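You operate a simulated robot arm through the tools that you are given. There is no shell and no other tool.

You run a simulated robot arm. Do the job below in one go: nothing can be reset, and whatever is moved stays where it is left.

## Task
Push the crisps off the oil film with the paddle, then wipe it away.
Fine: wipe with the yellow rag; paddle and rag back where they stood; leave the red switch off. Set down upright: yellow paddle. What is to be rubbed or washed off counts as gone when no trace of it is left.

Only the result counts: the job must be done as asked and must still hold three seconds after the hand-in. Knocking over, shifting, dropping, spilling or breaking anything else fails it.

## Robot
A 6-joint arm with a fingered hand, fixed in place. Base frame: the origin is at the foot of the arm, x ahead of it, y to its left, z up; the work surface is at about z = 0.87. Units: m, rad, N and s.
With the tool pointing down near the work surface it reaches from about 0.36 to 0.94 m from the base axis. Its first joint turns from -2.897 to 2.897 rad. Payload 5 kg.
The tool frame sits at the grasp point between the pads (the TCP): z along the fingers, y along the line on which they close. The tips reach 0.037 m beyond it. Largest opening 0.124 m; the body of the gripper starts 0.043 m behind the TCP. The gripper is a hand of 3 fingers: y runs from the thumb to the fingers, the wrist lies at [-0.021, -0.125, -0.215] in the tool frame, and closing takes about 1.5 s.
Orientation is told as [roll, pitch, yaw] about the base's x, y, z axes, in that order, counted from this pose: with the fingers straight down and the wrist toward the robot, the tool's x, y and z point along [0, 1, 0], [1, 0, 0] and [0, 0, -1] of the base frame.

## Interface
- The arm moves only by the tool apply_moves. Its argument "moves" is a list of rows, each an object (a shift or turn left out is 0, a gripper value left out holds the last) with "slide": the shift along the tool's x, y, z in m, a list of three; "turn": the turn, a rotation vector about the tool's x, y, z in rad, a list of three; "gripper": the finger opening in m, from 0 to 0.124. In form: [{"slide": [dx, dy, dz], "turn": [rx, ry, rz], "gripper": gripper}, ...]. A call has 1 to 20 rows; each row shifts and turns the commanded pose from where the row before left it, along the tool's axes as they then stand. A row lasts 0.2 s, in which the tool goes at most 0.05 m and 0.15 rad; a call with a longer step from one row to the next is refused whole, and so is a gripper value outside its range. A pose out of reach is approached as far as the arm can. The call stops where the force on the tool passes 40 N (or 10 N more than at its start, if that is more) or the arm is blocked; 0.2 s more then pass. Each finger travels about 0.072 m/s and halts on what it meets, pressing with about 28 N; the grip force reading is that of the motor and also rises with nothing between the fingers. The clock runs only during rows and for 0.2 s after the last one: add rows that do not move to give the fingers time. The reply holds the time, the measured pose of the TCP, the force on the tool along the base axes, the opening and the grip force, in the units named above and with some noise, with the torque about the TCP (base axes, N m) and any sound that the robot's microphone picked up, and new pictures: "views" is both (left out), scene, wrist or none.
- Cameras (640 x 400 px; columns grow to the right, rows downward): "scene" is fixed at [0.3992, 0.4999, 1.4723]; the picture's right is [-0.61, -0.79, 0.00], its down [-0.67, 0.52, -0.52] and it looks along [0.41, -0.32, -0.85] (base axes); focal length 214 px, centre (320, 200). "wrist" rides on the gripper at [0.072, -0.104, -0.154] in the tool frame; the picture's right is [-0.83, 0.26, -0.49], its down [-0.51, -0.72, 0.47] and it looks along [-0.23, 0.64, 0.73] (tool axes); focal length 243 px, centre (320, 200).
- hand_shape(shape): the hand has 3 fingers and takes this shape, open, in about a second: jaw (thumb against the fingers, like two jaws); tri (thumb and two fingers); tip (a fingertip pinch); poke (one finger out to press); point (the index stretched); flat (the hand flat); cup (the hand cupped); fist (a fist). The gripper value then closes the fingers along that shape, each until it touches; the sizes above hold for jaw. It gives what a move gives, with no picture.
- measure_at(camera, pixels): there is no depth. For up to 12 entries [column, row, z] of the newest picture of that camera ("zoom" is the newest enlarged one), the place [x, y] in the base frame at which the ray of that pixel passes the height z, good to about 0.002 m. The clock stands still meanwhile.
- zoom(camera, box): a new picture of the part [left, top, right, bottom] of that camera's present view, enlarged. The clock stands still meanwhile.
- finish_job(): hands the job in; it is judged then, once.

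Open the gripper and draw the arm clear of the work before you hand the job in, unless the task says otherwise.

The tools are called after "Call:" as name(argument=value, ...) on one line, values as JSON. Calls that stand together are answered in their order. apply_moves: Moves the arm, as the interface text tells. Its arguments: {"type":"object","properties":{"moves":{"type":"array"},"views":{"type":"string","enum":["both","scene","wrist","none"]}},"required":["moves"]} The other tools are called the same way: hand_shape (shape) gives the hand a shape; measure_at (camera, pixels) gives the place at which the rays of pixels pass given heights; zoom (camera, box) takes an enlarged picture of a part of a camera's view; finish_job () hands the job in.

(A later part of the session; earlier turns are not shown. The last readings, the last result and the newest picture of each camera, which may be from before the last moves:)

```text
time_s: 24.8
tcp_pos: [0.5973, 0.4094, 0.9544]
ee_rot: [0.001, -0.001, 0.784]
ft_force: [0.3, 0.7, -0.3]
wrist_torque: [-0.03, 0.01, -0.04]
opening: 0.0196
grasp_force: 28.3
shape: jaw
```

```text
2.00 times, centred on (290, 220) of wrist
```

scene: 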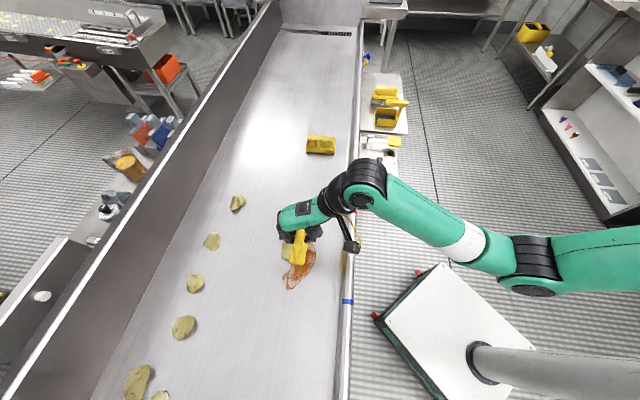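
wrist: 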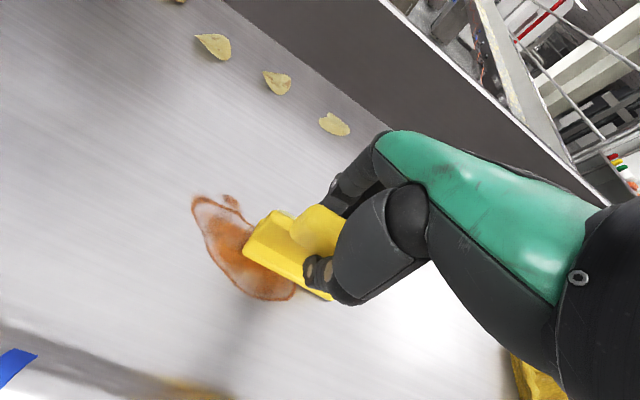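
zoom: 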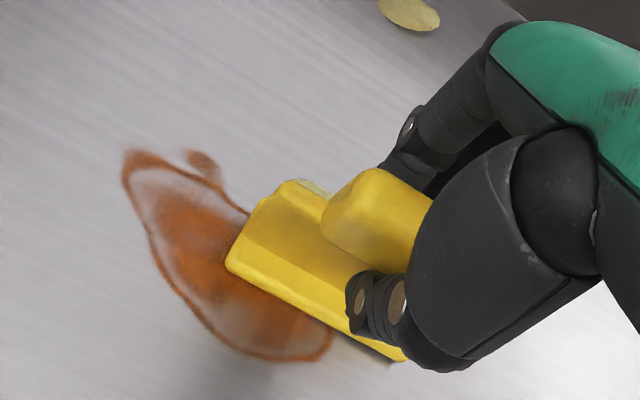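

The crisps are moving ahead of the paddle and the oil behind is exposed. I push another 0.08 m.

Call:
apply_moves(moves=[{"slide": [0, 0.008, 0]}, {"slide": [0, 0.008, 0]}, {"slide": [0, 0.008, 0]}, {"slide": [0, 0.008, 0]}, {"slide": [0, 0.008, 0]}, {"slide": [0, 0.008, 0]}, {"slide": [0, 0.008, 0]}, {"slide": [0, 0.008, 0]}, {"slide": [0, 0.008, 0]}, {"slide": [0, 0.008, 0]}, {}])

Call:
zoom(camera="scene", box=[220, 190, 348, 290])

Call:
zoom(camera="wrist", box=[140, 120, 400, 380])

```text
time_s: 27.2
tcp_pos: [0.6545, 0.4653, 0.9537]
ee_rot: [0.0, 0.0, 0.785]
ft_force: [-0.4, 0.0, -0.7]
wrist_torque: [0.01, 0.0, -0.02]
opening: 0.0195
grasp_force: 27.6
shape: jaw
```

scene: 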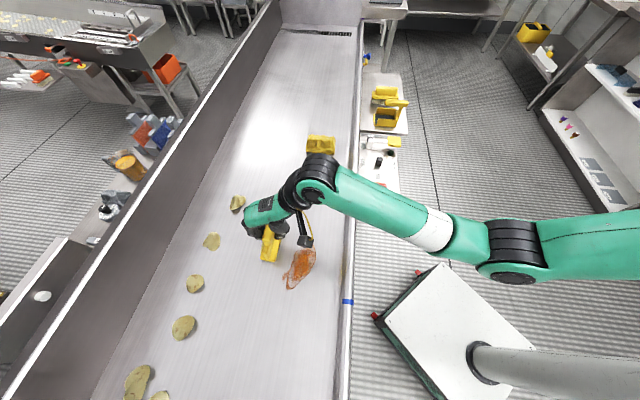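
wrist: 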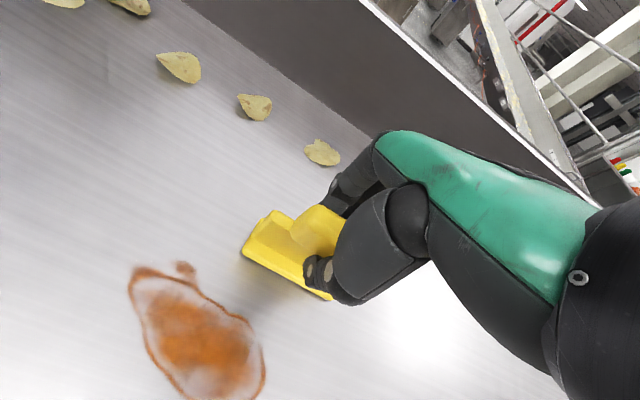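

```text
4.00 times, centred on (284, 240) of scene
```

zoom: 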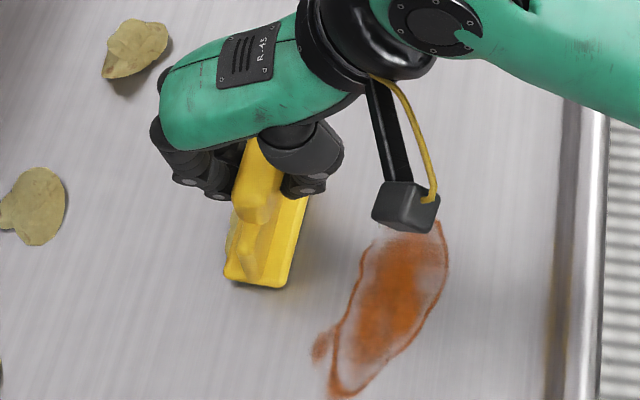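

```text
1.54 times, centred on (270, 250) of wrist
```

zoom: 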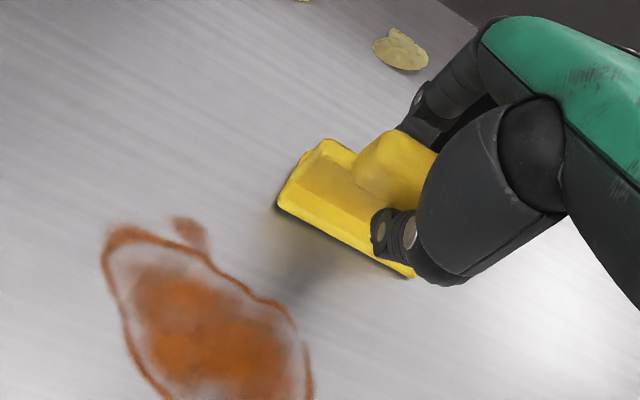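

The oil is fully free, but the crisps aren't visible; they may be hidden by the hand or the paddle. I pull back slightly from them (-t 0.01), lift and look.

Call:
apply_moves(moves=[{"slide": [0, 0, -0.01]}, {"slide": [0, 0, -0.03]}, {"slide": [0, 0, -0.04]}, {"slide": [0, 0, -0.04]}, {}])

Call:
zoom(camera="scene", box=[220, 190, 348, 290])

Call:
zoom(camera="wrist", box=[140, 120, 400, 380])

```text
time_s: 28.4
tcp_pos: [0.6551, 0.4636, 1.0741]
ee_rot: [0.001, 0.0, 0.785]
ft_force: [-0.7, 0.3, -1.8]
wrist_torque: [0.0, 0.01, -0.02]
opening: 0.0194
grasp_force: 28.4
shape: jaw
```

scene: 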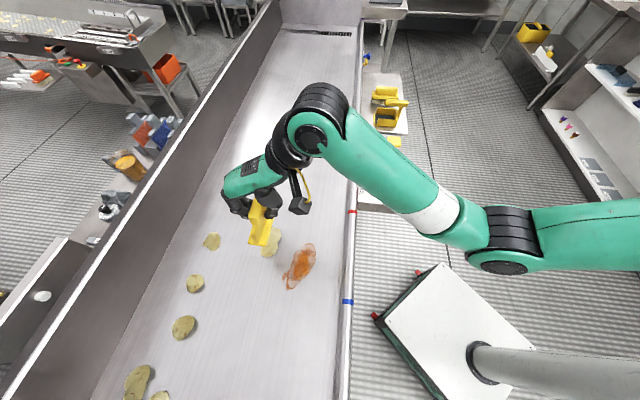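
wrist: 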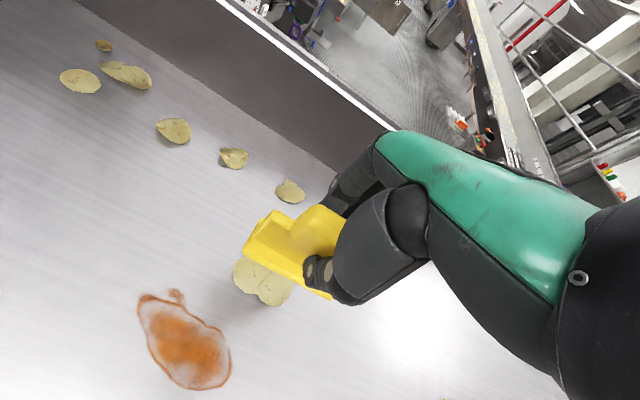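

```text
4.00 times, centred on (284, 240) of scene
```

zoom: 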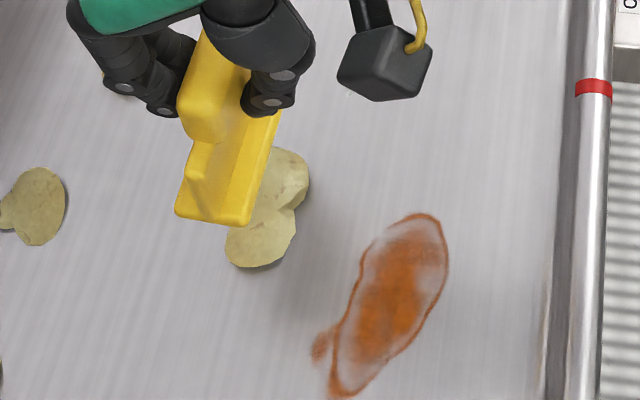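

```text
1.54 times, centred on (270, 250) of wrist
```

zoom: 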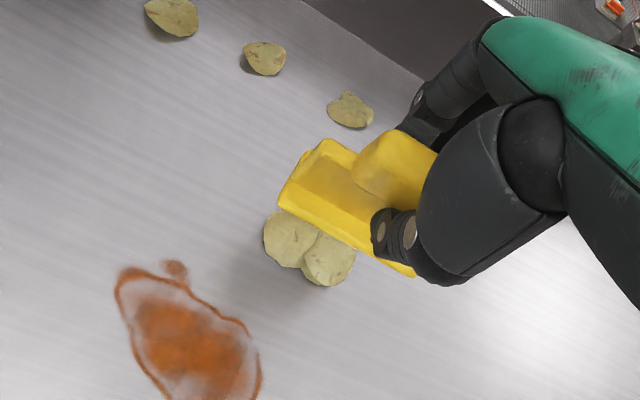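

The crisps are off the oil with a gap; two are clearly seen at zoom (265,220), the others hidden behind the paddle. I move the paddle back to the earlier turning spot to see everything.

Call:
apply_moves(moves=[{"slide": [-0.035, -0.018, 0]}, {"slide": [-0.035, -0.018, 0]}, {"slide": [-0.035, -0.018, 0]}, {"slide": [-0.04, 0, 0]}, {"slide": [-0.04, 0, 0]}, {}])

Call:
zoom(camera="scene", box=[220, 190, 348, 300])

Call:
zoom(camera="wrist", box=[0, 150, 240, 330])

```text
time_s: 29.8
tcp_pos: [0.7483, 0.2948, 1.0755]
ee_rot: [0.0, 0.001, 0.786]
ft_force: [0.1, 0.0, -1.2]
wrist_torque: [0.0, -0.02, 0.01]
opening: 0.0194
grasp_force: 28.2
shape: jaw
```

scene: 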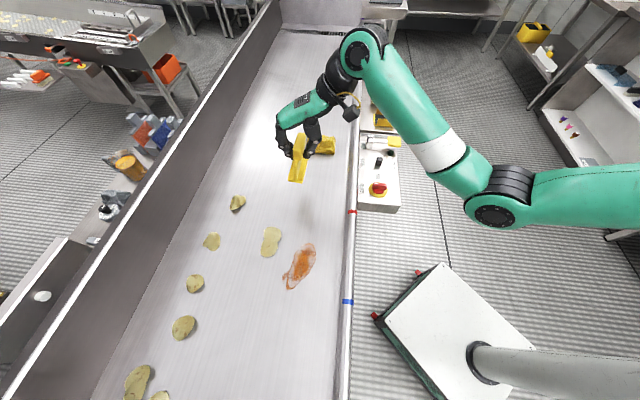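
wrist: 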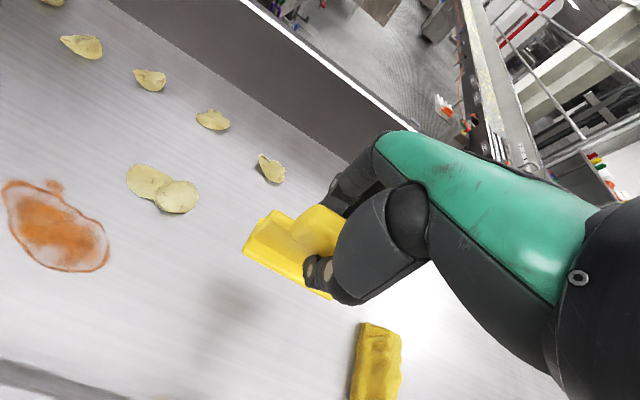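

```text
3.64 times, centred on (284, 245) of scene
```

zoom: 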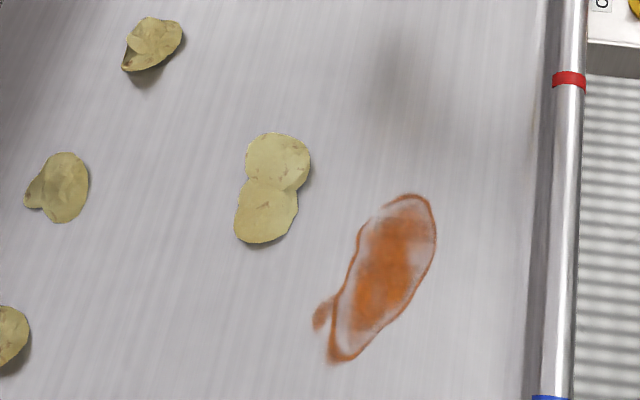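

```text
2.22 times, centred on (120, 240) of wrist
```

zoom: 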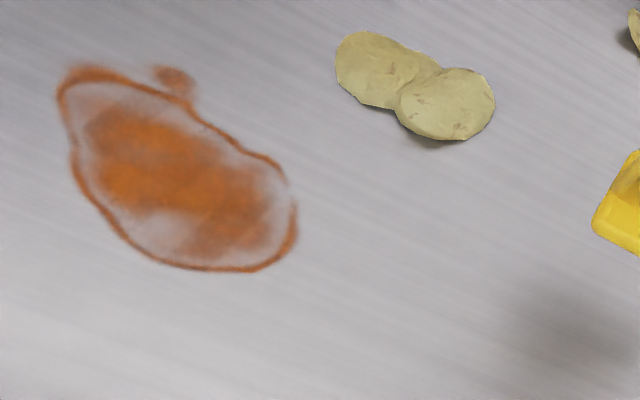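

The oil is uncovered; the crisps lie (stacked) at scene (271,242), clear of it. I check the paddle for anything adhering and measure the crisps and oil.

Call:
zoom(camera="scene", box=[255, 100, 355, 190])

Call:
zoom(camera="wrist", box=[110, 150, 210, 230])

Call:
measure_at(camera="wrist", pixels=[[149, 181, 0.875], [177, 196, 0.875], [127, 182, 0.875], [160, 205, 0.875], [180, 213, 0.875], [198, 195, 0.875], [5, 185, 0.87], [54, 182, 0.87], [106, 235, 0.87], [90, 271, 0.87], [45, 262, 0.87], [94, 217, 0.87]])

Call:
measure_at(camera="scene", pixels=[[272.5, 227, 0.875], [281, 233, 0.875], [264, 255, 0.875], [279, 250, 0.875], [307, 243.5, 0.87], [315, 257, 0.87], [303, 280, 0.87], [290, 289, 0.87], [282, 276, 0.87], [299, 260, 0.87]])

```text
4.44 times, centred on (305, 145) of scene
```

zoom: 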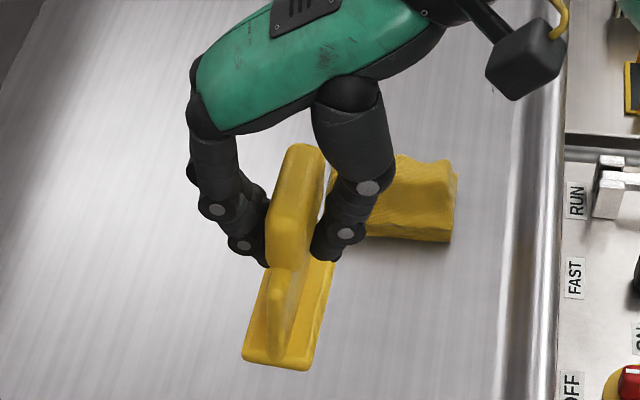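

```text
5.00 times, centred on (160, 190) of wrist
```

zoom: 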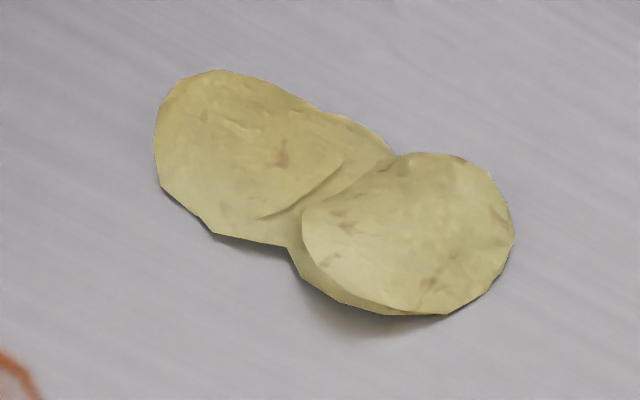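

```text
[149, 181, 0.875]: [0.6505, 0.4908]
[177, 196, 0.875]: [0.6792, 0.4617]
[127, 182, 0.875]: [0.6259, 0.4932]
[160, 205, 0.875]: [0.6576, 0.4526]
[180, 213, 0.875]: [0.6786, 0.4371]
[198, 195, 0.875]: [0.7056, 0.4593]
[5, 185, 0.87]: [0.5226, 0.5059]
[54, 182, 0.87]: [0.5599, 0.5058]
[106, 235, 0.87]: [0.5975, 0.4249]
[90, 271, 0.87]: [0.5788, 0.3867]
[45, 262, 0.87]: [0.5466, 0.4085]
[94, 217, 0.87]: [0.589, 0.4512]
```

```text
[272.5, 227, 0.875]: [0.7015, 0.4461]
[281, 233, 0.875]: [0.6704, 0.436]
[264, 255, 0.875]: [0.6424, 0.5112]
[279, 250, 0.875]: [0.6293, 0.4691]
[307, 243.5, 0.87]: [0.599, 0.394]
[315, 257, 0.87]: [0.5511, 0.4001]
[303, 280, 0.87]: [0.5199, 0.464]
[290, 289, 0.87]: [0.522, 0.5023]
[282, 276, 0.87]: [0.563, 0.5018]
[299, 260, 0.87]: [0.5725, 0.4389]
```

All four crisps are stacked at t≥0.777, about 4 cm off the oil (t 0.665–0.757, s -0.148…-0.005); paddle is clean. Now I turn back to yaw -45° to return the paddle.

Call:
apply_moves(moves=[{"turn": [0, 0, 0.1428]}, {"turn": [0, 0, 0.1428]}, {"turn": [0, 0, 0.1428]}, {"turn": [0, 0, 0.1428]}, {"turn": [0, 0, 0.1428]}, {"turn": [0, 0, 0.1428]}, {"turn": [0, 0, 0.1428]}, {"turn": [0, 0, 0.1428]}, {"turn": [0, 0, 0.1428]}, {"turn": [0, 0, 0.1428]}, {"turn": [0, 0, 0.1428]}, {}, {}], views="none")

```text
time_s: 32.6
tcp_pos: [0.7479, 0.296, 1.0751]
ee_rot: [0.001, 0.001, -0.787]
ft_force: [-0.2, -0.4, -1.8]
wrist_torque: [-0.02, 0.01, 0.01]
opening: 0.0195
grasp_force: 27.8
shape: jaw
```

I translate back over the paddle's home (s=-0.396, t=0.699) and lower to just above the belt.

Call:
apply_moves(moves=[{"slide": [-0.0194, 0.0384, 0]}, {"slide": [-0.0194, 0.0384, 0]}, {"slide": [0, 0, 0.04]}, {"slide": [0, 0, 0.04]}, {"slide": [0, 0, 0.02]}, {}, {}, {}])

Call:
zoom(camera="scene", box=[270, 120, 366, 190])

```text
time_s: 34.4
tcp_pos: [0.7748, 0.2165, 0.9736]
ee_rot: [0.0, 0.001, -0.785]
ft_force: [0.4, -1.1, -0.2]
wrist_torque: [0.0, 0.03, 0.0]
opening: 0.0194
grasp_force: 27.4
shape: jaw
```

scene: 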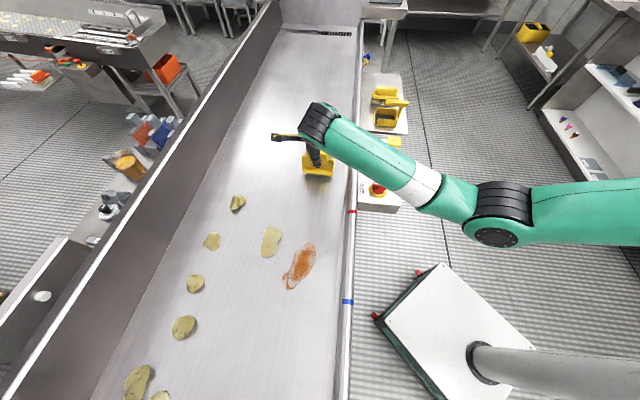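
wrist: 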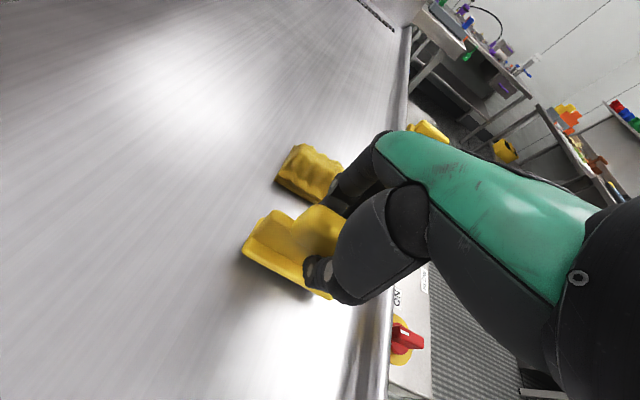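

```text
5.71 times, centred on (318, 155) of scene
```

zoom: 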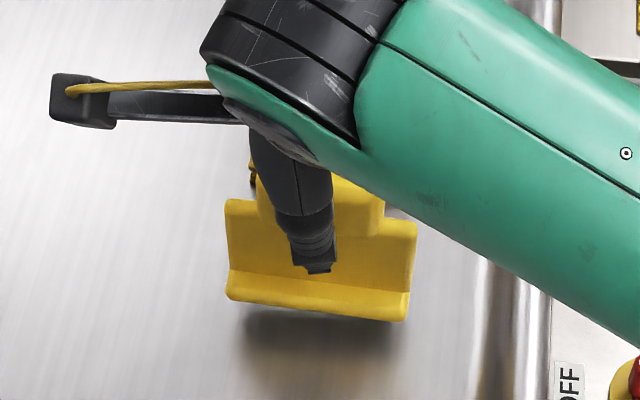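

Measured s≈-0.395, t≈0.701, near home. I apply a sub-mm correction and lower toward contact.

Call:
apply_moves(moves=[{"slide": [-0.001, 0.0005, 0.01]}, {"slide": [0, 0, 0.006]}, {}, {}], views="scene")

Call:
zoom(camera="scene", box=[270, 120, 366, 190])

```text
time_s: 35.4
tcp_pos: [0.7746, 0.2121, 0.958]
ee_rot: [0.001, 0.0, -0.785]
ft_force: [-0.5, 0.0, -0.7]
wrist_torque: [-0.05, 0.02, 0.0]
opening: 0.0194
grasp_force: 28.2
shape: jaw
```

scene: 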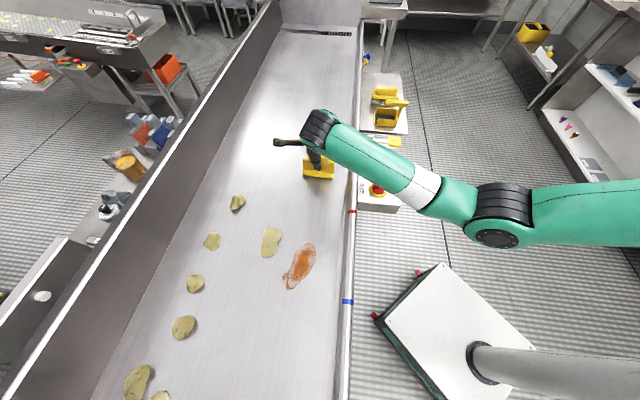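

```text
5.71 times, centred on (318, 155) of scene
```

zoom: 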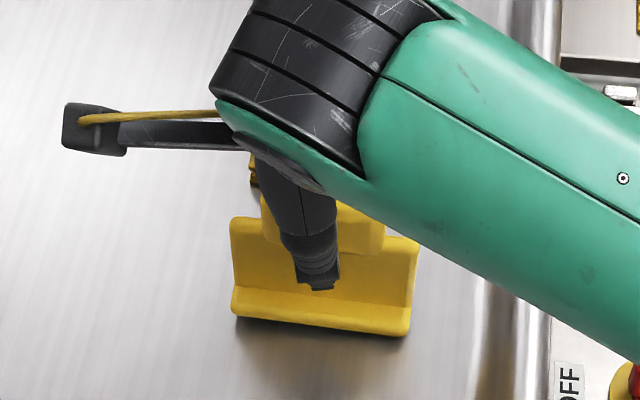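

The paddle hovers slightly above the belt (shadow visible). I lower in 1 mm steps watching the force.

Call:
apply_moves(moves=[{"slide": [0, 0, 0.001]}, {"slide": [0, 0, 0.001]}, {}, {}], views="none")

Call:
apply_moves(moves=[{"slide": [0, 0, 0.001]}, {}, {}], views="none")

```text
time_s: 36.4
tcp_pos: [0.7734, 0.2142, 0.9549]
ee_rot: [0.0, 0.001, -0.785]
ft_force: [0.7, -0.3, -1.5]
wrist_torque: [0.02, -0.03, 0.04]
opening: 0.0194
grasp_force: 27.7
shape: jaw
```

```text
time_s: 37.2
tcp_pos: [0.7731, 0.2143, 0.9539]
ee_rot: [0.0, -0.001, -0.786]
ft_force: [-0.1, -0.6, 0.0]
wrist_torque: [0.02, 0.05, 0.02]
opening: 0.0198
grasp_force: 27.7
shape: jaw
```

Force is just changing; I take another 1 mm and look.

Call:
apply_moves(moves=[{"slide": [0, 0, 0.001]}, {}, {}], views="scene")

Call:
zoom(camera="scene", box=[270, 120, 366, 190])

```text
time_s: 38.0
tcp_pos: [0.7737, 0.2138, 0.9541]
ee_rot: [-0.001, -0.001, -0.785]
ft_force: [0.9, 0.8, 0.4]
wrist_torque: [-0.05, 0.07, -0.01]
opening: 0.0193
grasp_force: 27.6
shape: jaw
```

scene: 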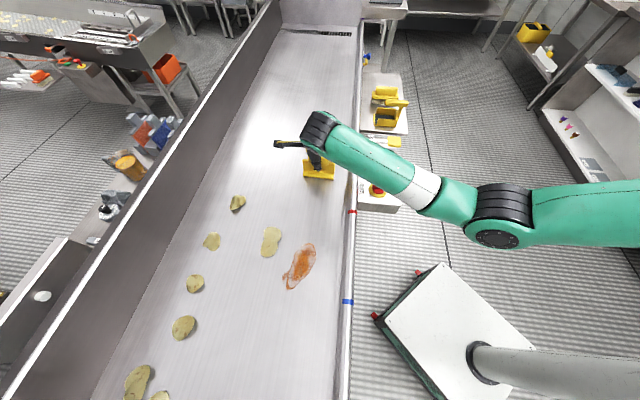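

```text
5.71 times, centred on (318, 155) of scene
```

zoom: 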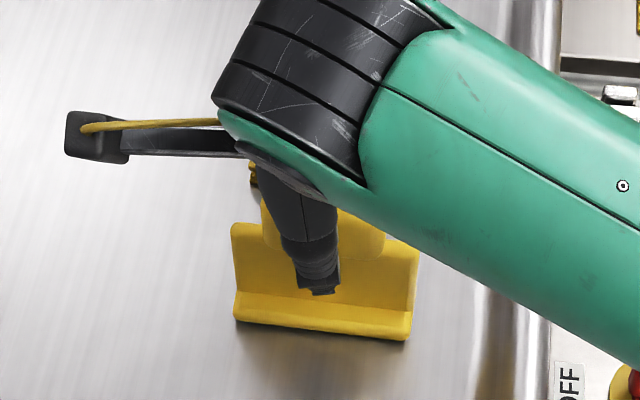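

The paddle's right end seems raised ~2 mm (slight tilt in the grip). I press down 2 mm more gently to level it before releasing.

Call:
apply_moves(moves=[{"slide": [0, 0, 0.001]}, {"slide": [0, 0, 0.001]}, {}, {}], views="scene")

Call:
zoom(camera="scene", box=[270, 120, 366, 190])

```text
time_s: 39.0
tcp_pos: [0.7744, 0.2127, 0.9517]
ee_rot: [0.0, -0.001, -0.787]
ft_force: [0.9, -1.2, 4.6]
wrist_torque: [-0.07, 0.02, 0.04]
opening: 0.0194
grasp_force: 27.9
shape: jaw
```

scene: 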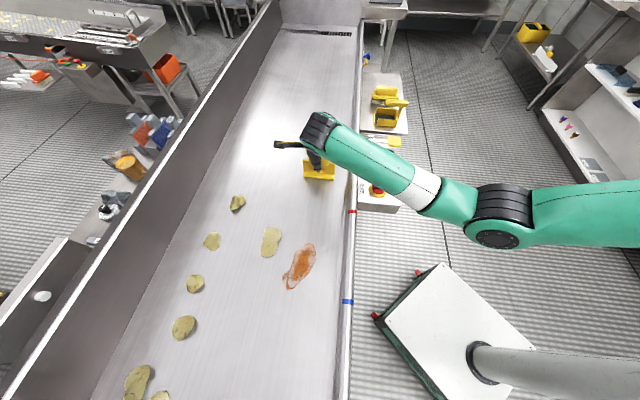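

```text
5.71 times, centred on (318, 155) of scene
```

zoom: 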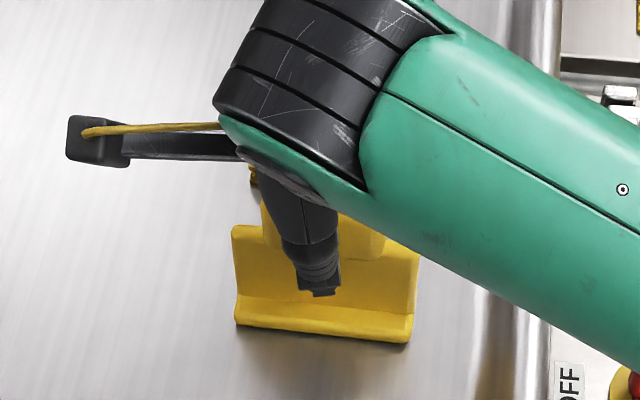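

Contact 4.6 N, standing on the belt close to its original outline. I release.

Call:
apply_moves(moves=[{"gripper": 0.1}, {}, {}, {}, {}, {}, {}, {}])

Call:
apply_moves(moves=[{"slide": [0, 0, -0.02]}, {"slide": [0, 0, -0.04]}, {"slide": [0, 0, -0.04]}, {"slide": [0, 0, -0.04]}, {"slide": [0, 0, -0.04]}, {}])

Call:
zoom(camera="scene", box=[290, 130, 354, 190])

Call:
zoom(camera="wrist", box=[190, 200, 318, 340])

```text
time_s: 40.8
tcp_pos: [0.7731, 0.2138, 0.9513]
ee_rot: [0.0, 0.001, -0.785]
ft_force: [-0.5, -0.6, 0.3]
wrist_torque: [0.01, -0.01, -0.01]
opening: 0.0998
grasp_force: 0.1
shape: jaw
```

scene: 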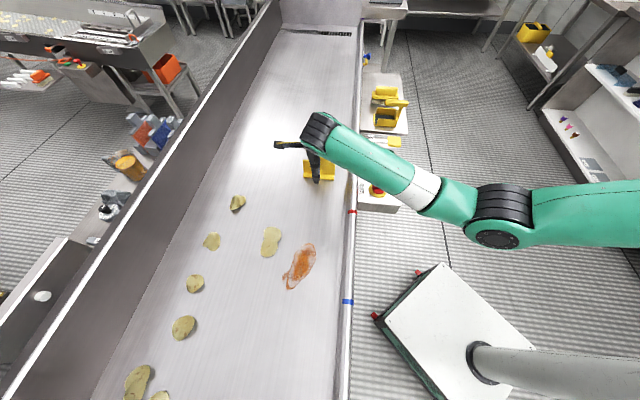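
wrist: 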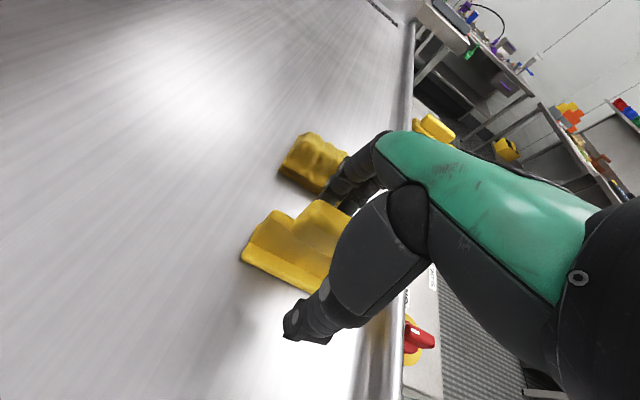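

```text
time_s: 42.2
tcp_pos: [0.7712, 0.2141, 1.1316]
ee_rot: [0.0, 0.001, -0.786]
ft_force: [-0.3, -0.2, 0.1]
wrist_torque: [0.01, -0.02, 0.04]
opening: 0.1
grasp_force: 0.0
shape: jaw
```

scene: 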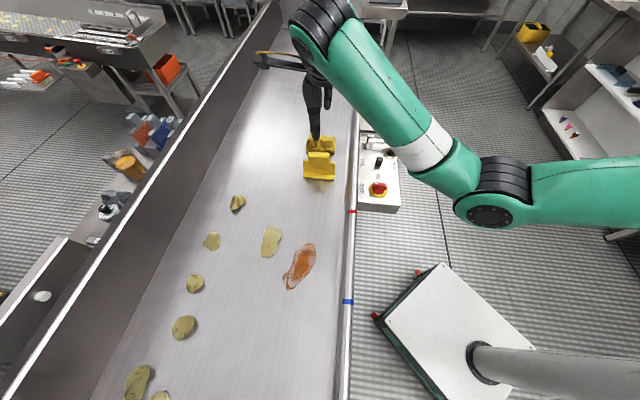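
wrist: 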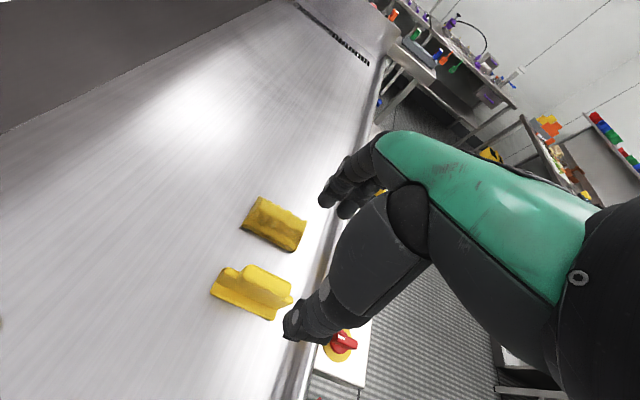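

```text
6.67 times, centred on (322, 160) of scene
```

zoom: 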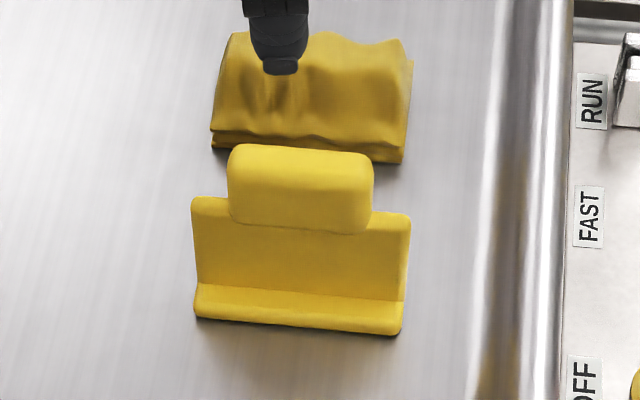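

```text
2.86 times, centred on (254, 270) of wrist
```

zoom: 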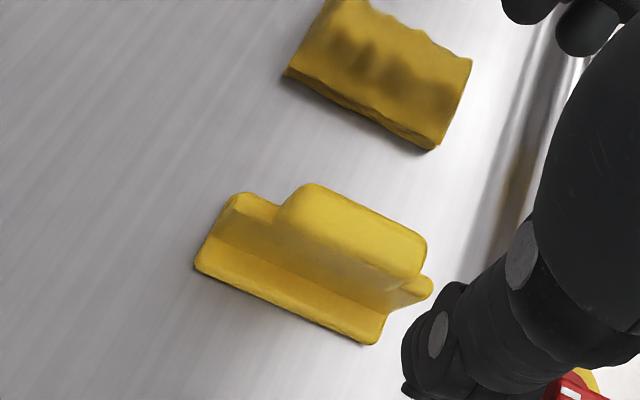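

The paddle stands upright, with slight yaw difference (~4°) versus the original outline. I measure the foot edge now versus then.

Call:
measure_at(camera="scene", pixels=[[303.1, 177.7, 0.87], [333.4, 180.0, 0.87], [302.4, 177.8, 0.87], [332.2, 182.2, 0.87], [308, 158, 0.89]])

```text
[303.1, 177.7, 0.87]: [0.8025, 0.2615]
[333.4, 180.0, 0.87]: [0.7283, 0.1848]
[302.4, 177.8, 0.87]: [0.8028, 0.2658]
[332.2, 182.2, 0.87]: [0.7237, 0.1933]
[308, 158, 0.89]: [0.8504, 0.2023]
```

The paddle centre is within ~7 mm and 3° of its start, upright; fine. Next the rag: I move over it (still high) and triangulate its height and outline from both cameras first.

Call:
measure_at(camera="scene", pixels=[[308.8, 135, 0.87], [308.8, 135, 0.89], [308.8, 135, 0.91], [334.7, 136.3, 0.87], [334.7, 136.3, 0.89], [334.7, 136.3, 0.91], [305.8, 151.5, 0.87], [334.2, 154.3, 0.87]])

Call:
zoom(camera="wrist", box=[220, 180, 340, 270])

```text
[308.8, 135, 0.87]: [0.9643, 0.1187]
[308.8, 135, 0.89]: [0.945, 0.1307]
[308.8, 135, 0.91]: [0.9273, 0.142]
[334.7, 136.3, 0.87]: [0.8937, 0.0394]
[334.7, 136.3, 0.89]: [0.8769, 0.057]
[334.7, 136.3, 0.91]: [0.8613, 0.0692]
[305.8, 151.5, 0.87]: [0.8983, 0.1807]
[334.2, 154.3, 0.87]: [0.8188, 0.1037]
```

```text
4.44 times, centred on (280, 225) of wrist
```

zoom: 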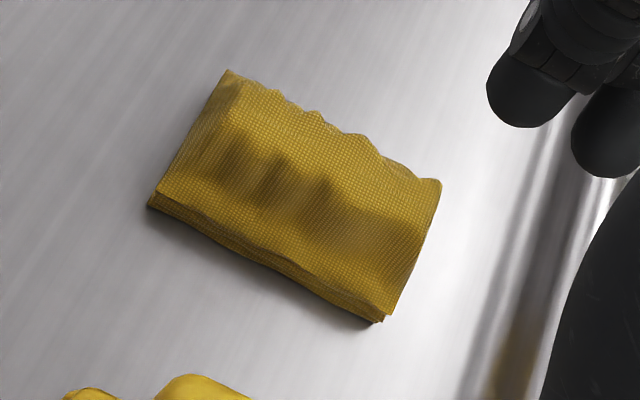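

I measure the rag's corners from the wrist view.

Call:
measure_at(camera="wrist", pixels=[[259.3, 195.8, 0.87], [259.3, 195.8, 0.89], [259.3, 195.8, 0.91], [307, 220.5, 0.87], [307, 220.5, 0.89], [307, 220.5, 0.91], [241.7, 226.6, 0.87], [293, 252.5, 0.87], [242.9, 222.7, 0.88], [294.5, 248.5, 0.88]])

```text
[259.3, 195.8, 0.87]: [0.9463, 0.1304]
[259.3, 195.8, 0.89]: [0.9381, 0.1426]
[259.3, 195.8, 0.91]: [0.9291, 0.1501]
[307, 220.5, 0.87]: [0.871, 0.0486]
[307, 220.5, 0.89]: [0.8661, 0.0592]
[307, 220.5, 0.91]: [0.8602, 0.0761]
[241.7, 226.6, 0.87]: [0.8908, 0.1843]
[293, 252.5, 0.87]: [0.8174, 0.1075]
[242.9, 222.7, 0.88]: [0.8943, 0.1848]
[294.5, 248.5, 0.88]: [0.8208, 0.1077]
```

The rag spans s≈-0.504…-0.56, t≈0.655…0.762, ~0.035 high. I move above its centre (s=-0.532, t=0.708), keeping yaw -45°, and come down part-way while checking clearance to the paddle.

Call:
apply_moves(moves=[{"slide": [0.004, 0.046, 0]}, {"slide": [0.004, 0.046, 0]}, {"slide": [0.003, 0.046, 0]}, {"slide": [0, 0, 0.04]}, {"slide": [0, 0, 0.04]}, {"slide": [0, 0, 0.03]}, {}, {}])

Call:
zoom(camera="scene", box=[270, 80, 366, 190])

Call:
zoom(camera="wrist", box=[180, 160, 400, 400])

```text
time_s: 44.0
tcp_pos: [0.8801, 0.1248, 1.0223]
ee_rot: [0.0, 0.0, -0.787]
ft_force: [-0.4, 0.1, 0.1]
wrist_torque: [-0.01, 0.01, 0.01]
opening: 0.0997
grasp_force: 0.1
shape: jaw
```

scene: 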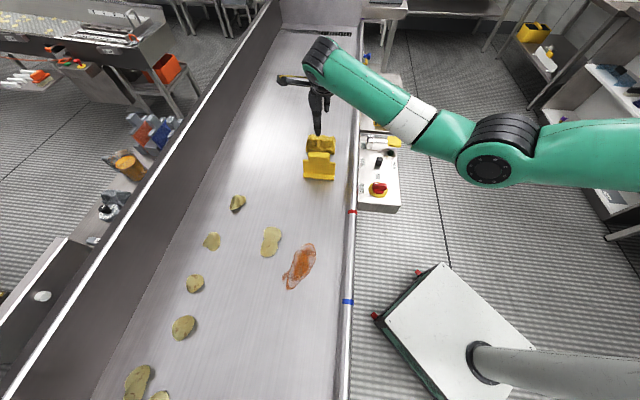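
wrist: 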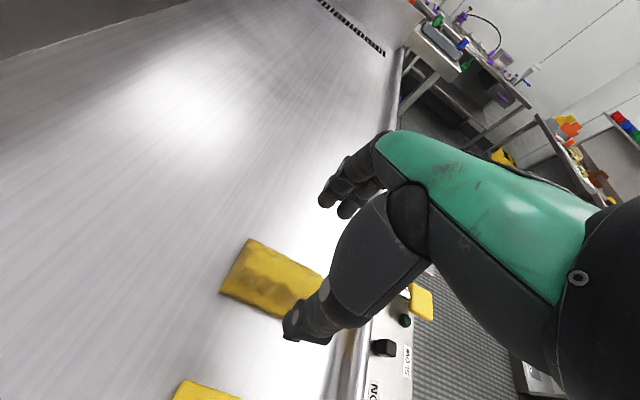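

```text
3.64 times, centred on (318, 135) of scene
```

zoom: 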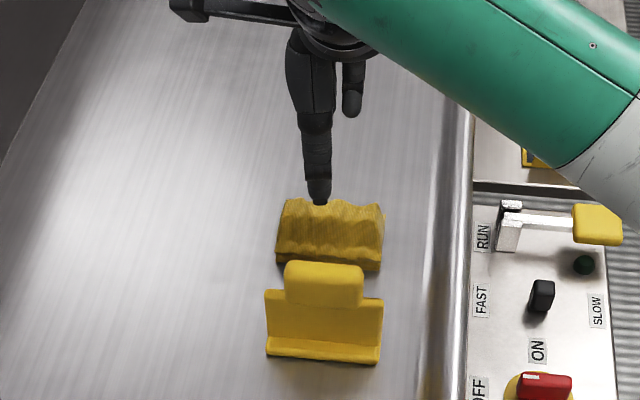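

```text
1.67 times, centred on (290, 280) of wrist
```

zoom: 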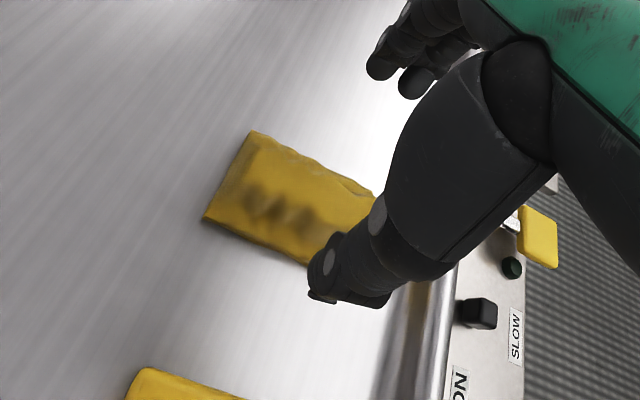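

Centred over the rag (s≈-0.534, t≈0.710), thumb well clear of the paddle. I descend to z≈0.945.

Call:
apply_moves(moves=[{"slide": [-0.001, 0, 0.03]}, {"slide": [0, 0, 0.03]}, {"slide": [0, 0, 0.017]}, {}, {}])

Call:
zoom(camera="scene", box=[270, 80, 366, 190])

Call:
zoom(camera="wrist", box=[180, 160, 400, 400])

```text
time_s: 45.2
tcp_pos: [0.8785, 0.1248, 0.9453]
ee_rot: [0.002, -0.001, -0.786]
ft_force: [0.3, 0.9, -0.2]
wrist_torque: [-0.03, -0.02, 0.0]
opening: 0.1
grasp_force: 0.1
shape: jaw
```

scene: 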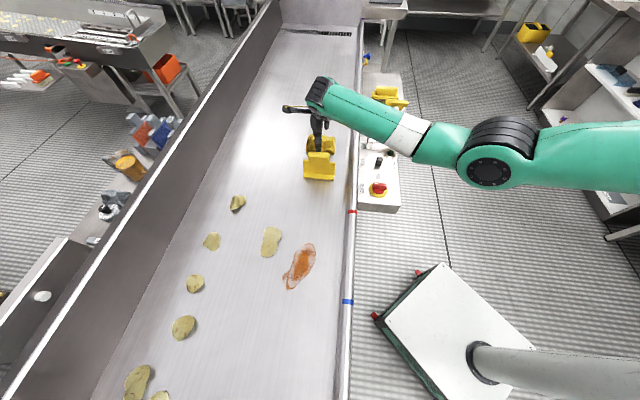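
wrist: 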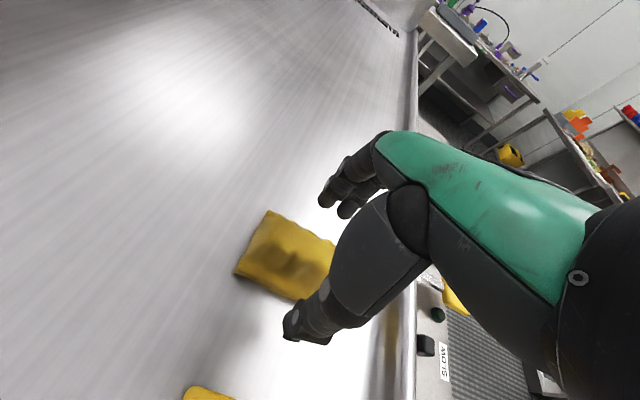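

```text
3.64 times, centred on (318, 135) of scene
```

zoom: 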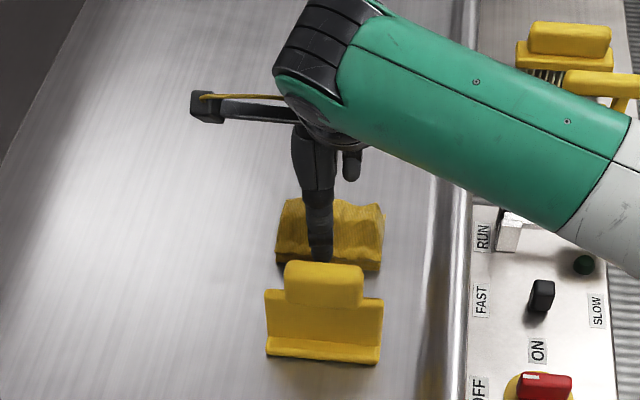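

```text
1.67 times, centred on (290, 280) of wrist
```

zoom: 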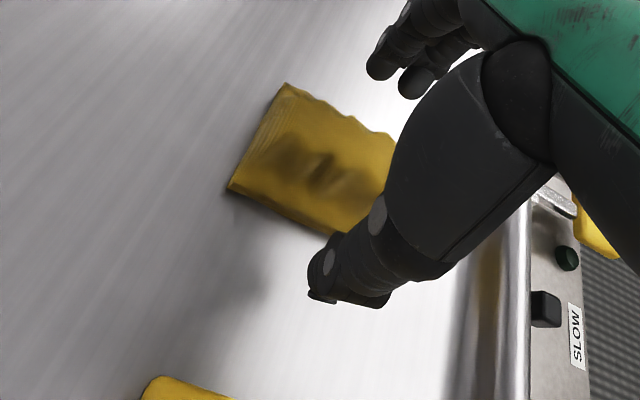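

Clear on both sides of the rag. I lower to z≈0.92 and then close.

Call:
apply_moves(moves=[{"slide": [0, 0, 0.015]}, {"slide": [0, 0, 0.008]}, {"slide": [0, 0, 0.003]}, {}, {}])

Call:
zoom(camera="wrist", box=[180, 160, 400, 400])

```text
time_s: 46.4
tcp_pos: [0.8778, 0.1229, 0.9187]
ee_rot: [-0.002, 0.0, -0.786]
ft_force: [0.4, -0.6, 0.3]
wrist_torque: [0.0, -0.04, 0.01]
opening: 0.1001
grasp_force: 0.1
shape: jaw
```

scene: 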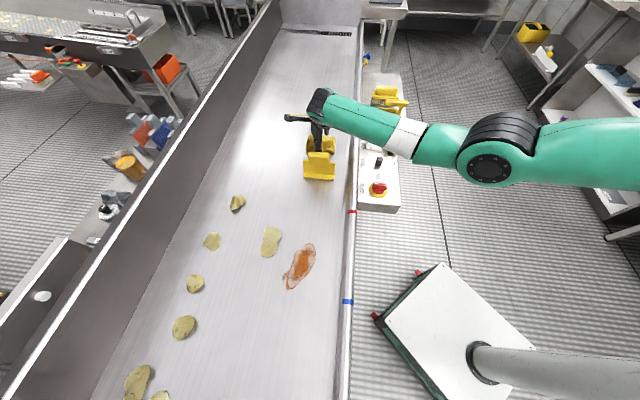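
wrist: 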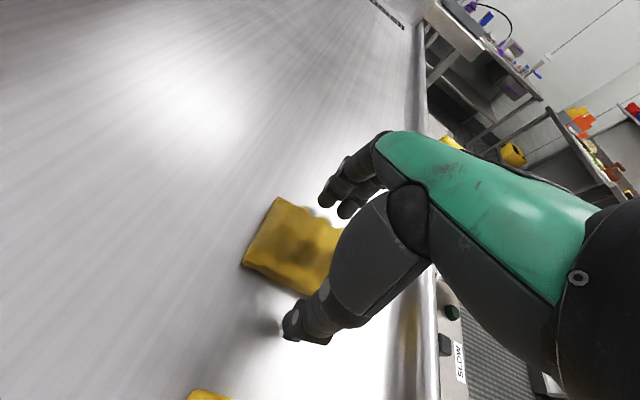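

```text
1.67 times, centred on (290, 280) of wrist
```

zoom: 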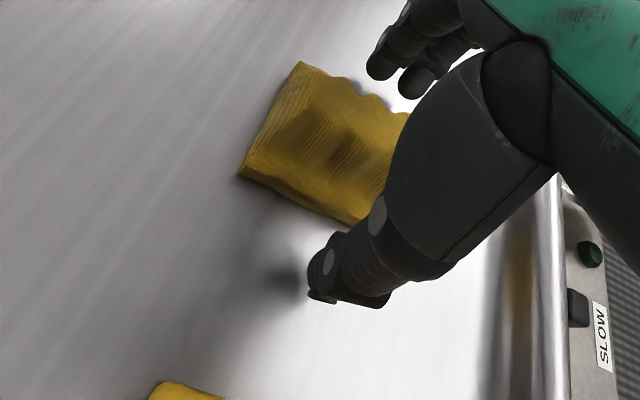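

Tips are ~1 cm above the belt; the rag's front edge is thin, so I go 6 mm lower and close.

Call:
apply_moves(moves=[{"slide": [0, 0, 0.003]}, {"slide": [0, 0, 0.003]}, {}, {"gripper": 0.03}, {}, {}, {}, {}, {}, {}])

Call:
zoom(camera="wrist", box=[180, 160, 400, 400])

Call:
zoom(camera="scene", box=[270, 80, 366, 190])

```text
time_s: 48.6
tcp_pos: [0.8771, 0.1231, 0.9122]
ee_rot: [0.002, 0.0, -0.786]
ft_force: [-0.3, 0.1, 0.4]
wrist_torque: [0.0, 0.01, -0.02]
opening: 0.0621
grasp_force: 27.9
shape: jaw
```

scene: 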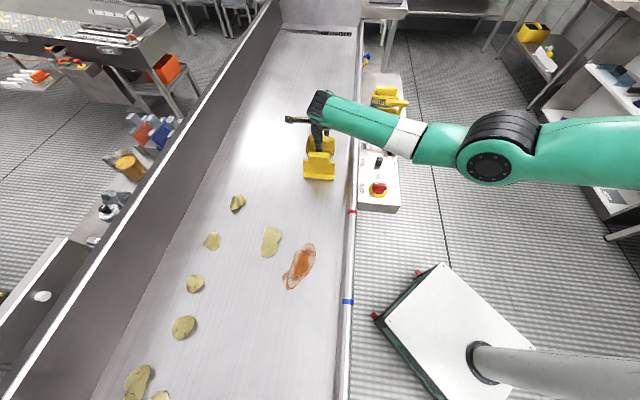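
wrist: 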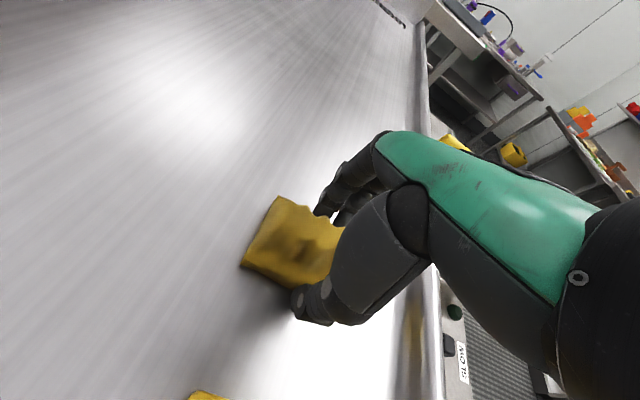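

```text
1.67 times, centred on (290, 280) of wrist
```

zoom: 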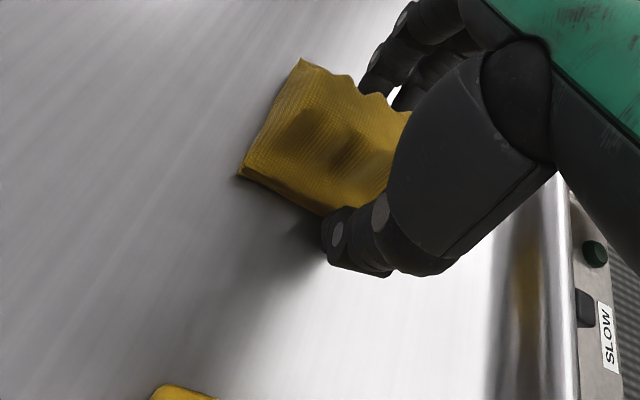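

```text
3.64 times, centred on (318, 135) of scene
```

zoom: 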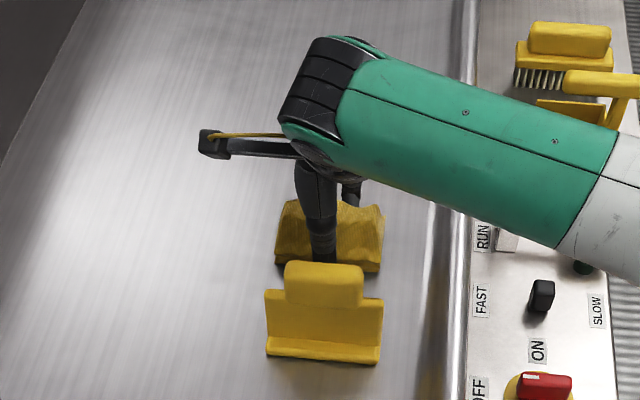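

Gripped at 0.062 m, 27.9 N; rag home TCP is (0.877,0.123,0.912). I lift 0.17 m to clear the paddle.

Call:
apply_moves(moves=[{"slide": [0, 0, -0.01]}, {"slide": [0, 0, -0.03]}, {"slide": [0, 0, -0.04]}, {"slide": [0, 0, -0.045]}, {"slide": [0, 0, -0.045]}, {}, {}])

Call:
zoom(camera="wrist", box=[180, 160, 400, 400])

```text
time_s: 50.2
tcp_pos: [0.8776, 0.1248, 1.0821]
ee_rot: [-0.001, 0.001, -0.784]
ft_force: [0.1, 0.0, -1.1]
wrist_torque: [-0.02, 0.0, -0.03]
opening: 0.0619
grasp_force: 28.6
shape: jaw
```

scene: 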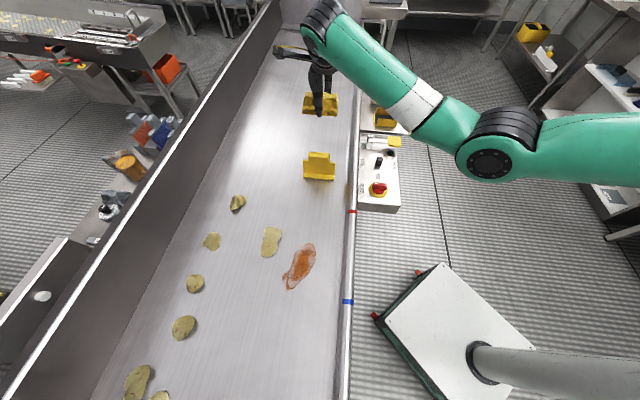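
wrist: 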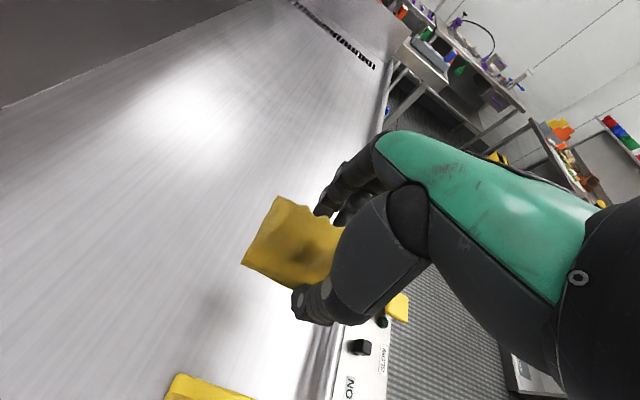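

```text
1.67 times, centred on (290, 280) of wrist
```

zoom: 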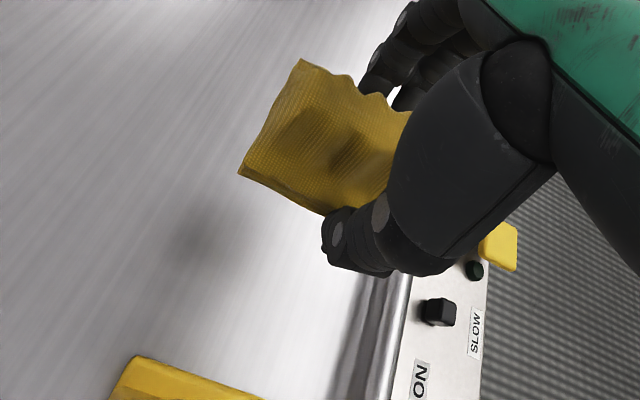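

The rag is held firmly. I carry it over the paddle (rag bottom ≈1.04, paddle top ≈0.98) to the turning spot and rotate to yaw +45°.

Call:
apply_moves(moves=[{"slide": [0.006, -0.043, 0]}, {"slide": [0.006, -0.043, 0]}, {"slide": [0.006, -0.043, 0]}, {"slide": [0.006, -0.043, 0]}, {"slide": [0.006, -0.043, 0]}, {"turn": [0, 0, -0.1428]}, {"turn": [0, 0, -0.1428]}, {"turn": [0, 0, -0.1428]}, {"turn": [0, 0, -0.1428]}, {"turn": [0, 0, -0.1428]}, {"turn": [0, 0, -0.1428]}, {"turn": [0, 0, -0.1428]}, {"turn": [0, 0, -0.1428]}, {"turn": [0, 0, -0.1428]}, {"turn": [0, 0, -0.1428]}, {"turn": [0, 0, -0.1428]}, {}, {}])

```text
time_s: 54.0
tcp_pos: [0.7478, 0.2958, 1.0844]
ee_rot: [0.0, 0.0, 0.786]
ft_force: [-0.2, 0.2, -1.3]
wrist_torque: [0.02, 0.01, 0.0]
opening: 0.0616
grasp_force: 27.5
shape: jaw
```

scene: 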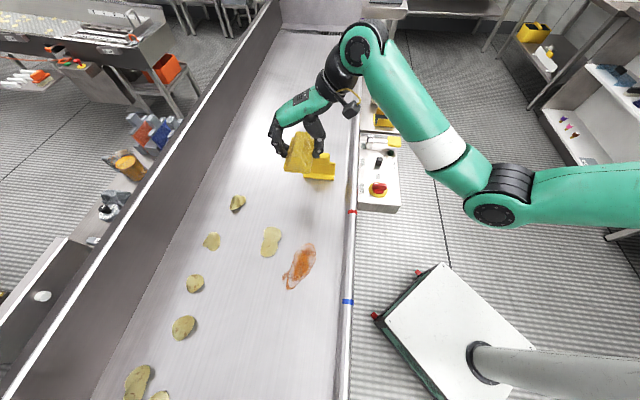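
wrist: 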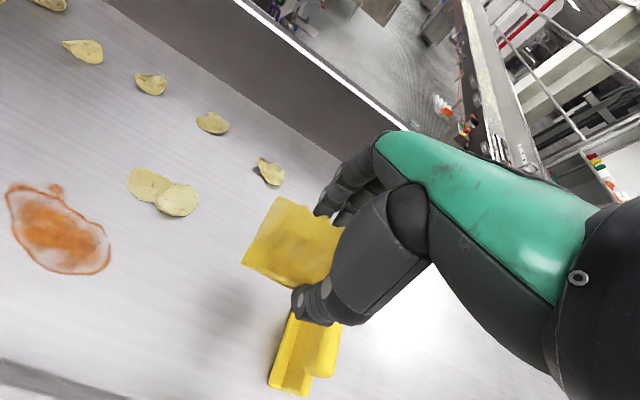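

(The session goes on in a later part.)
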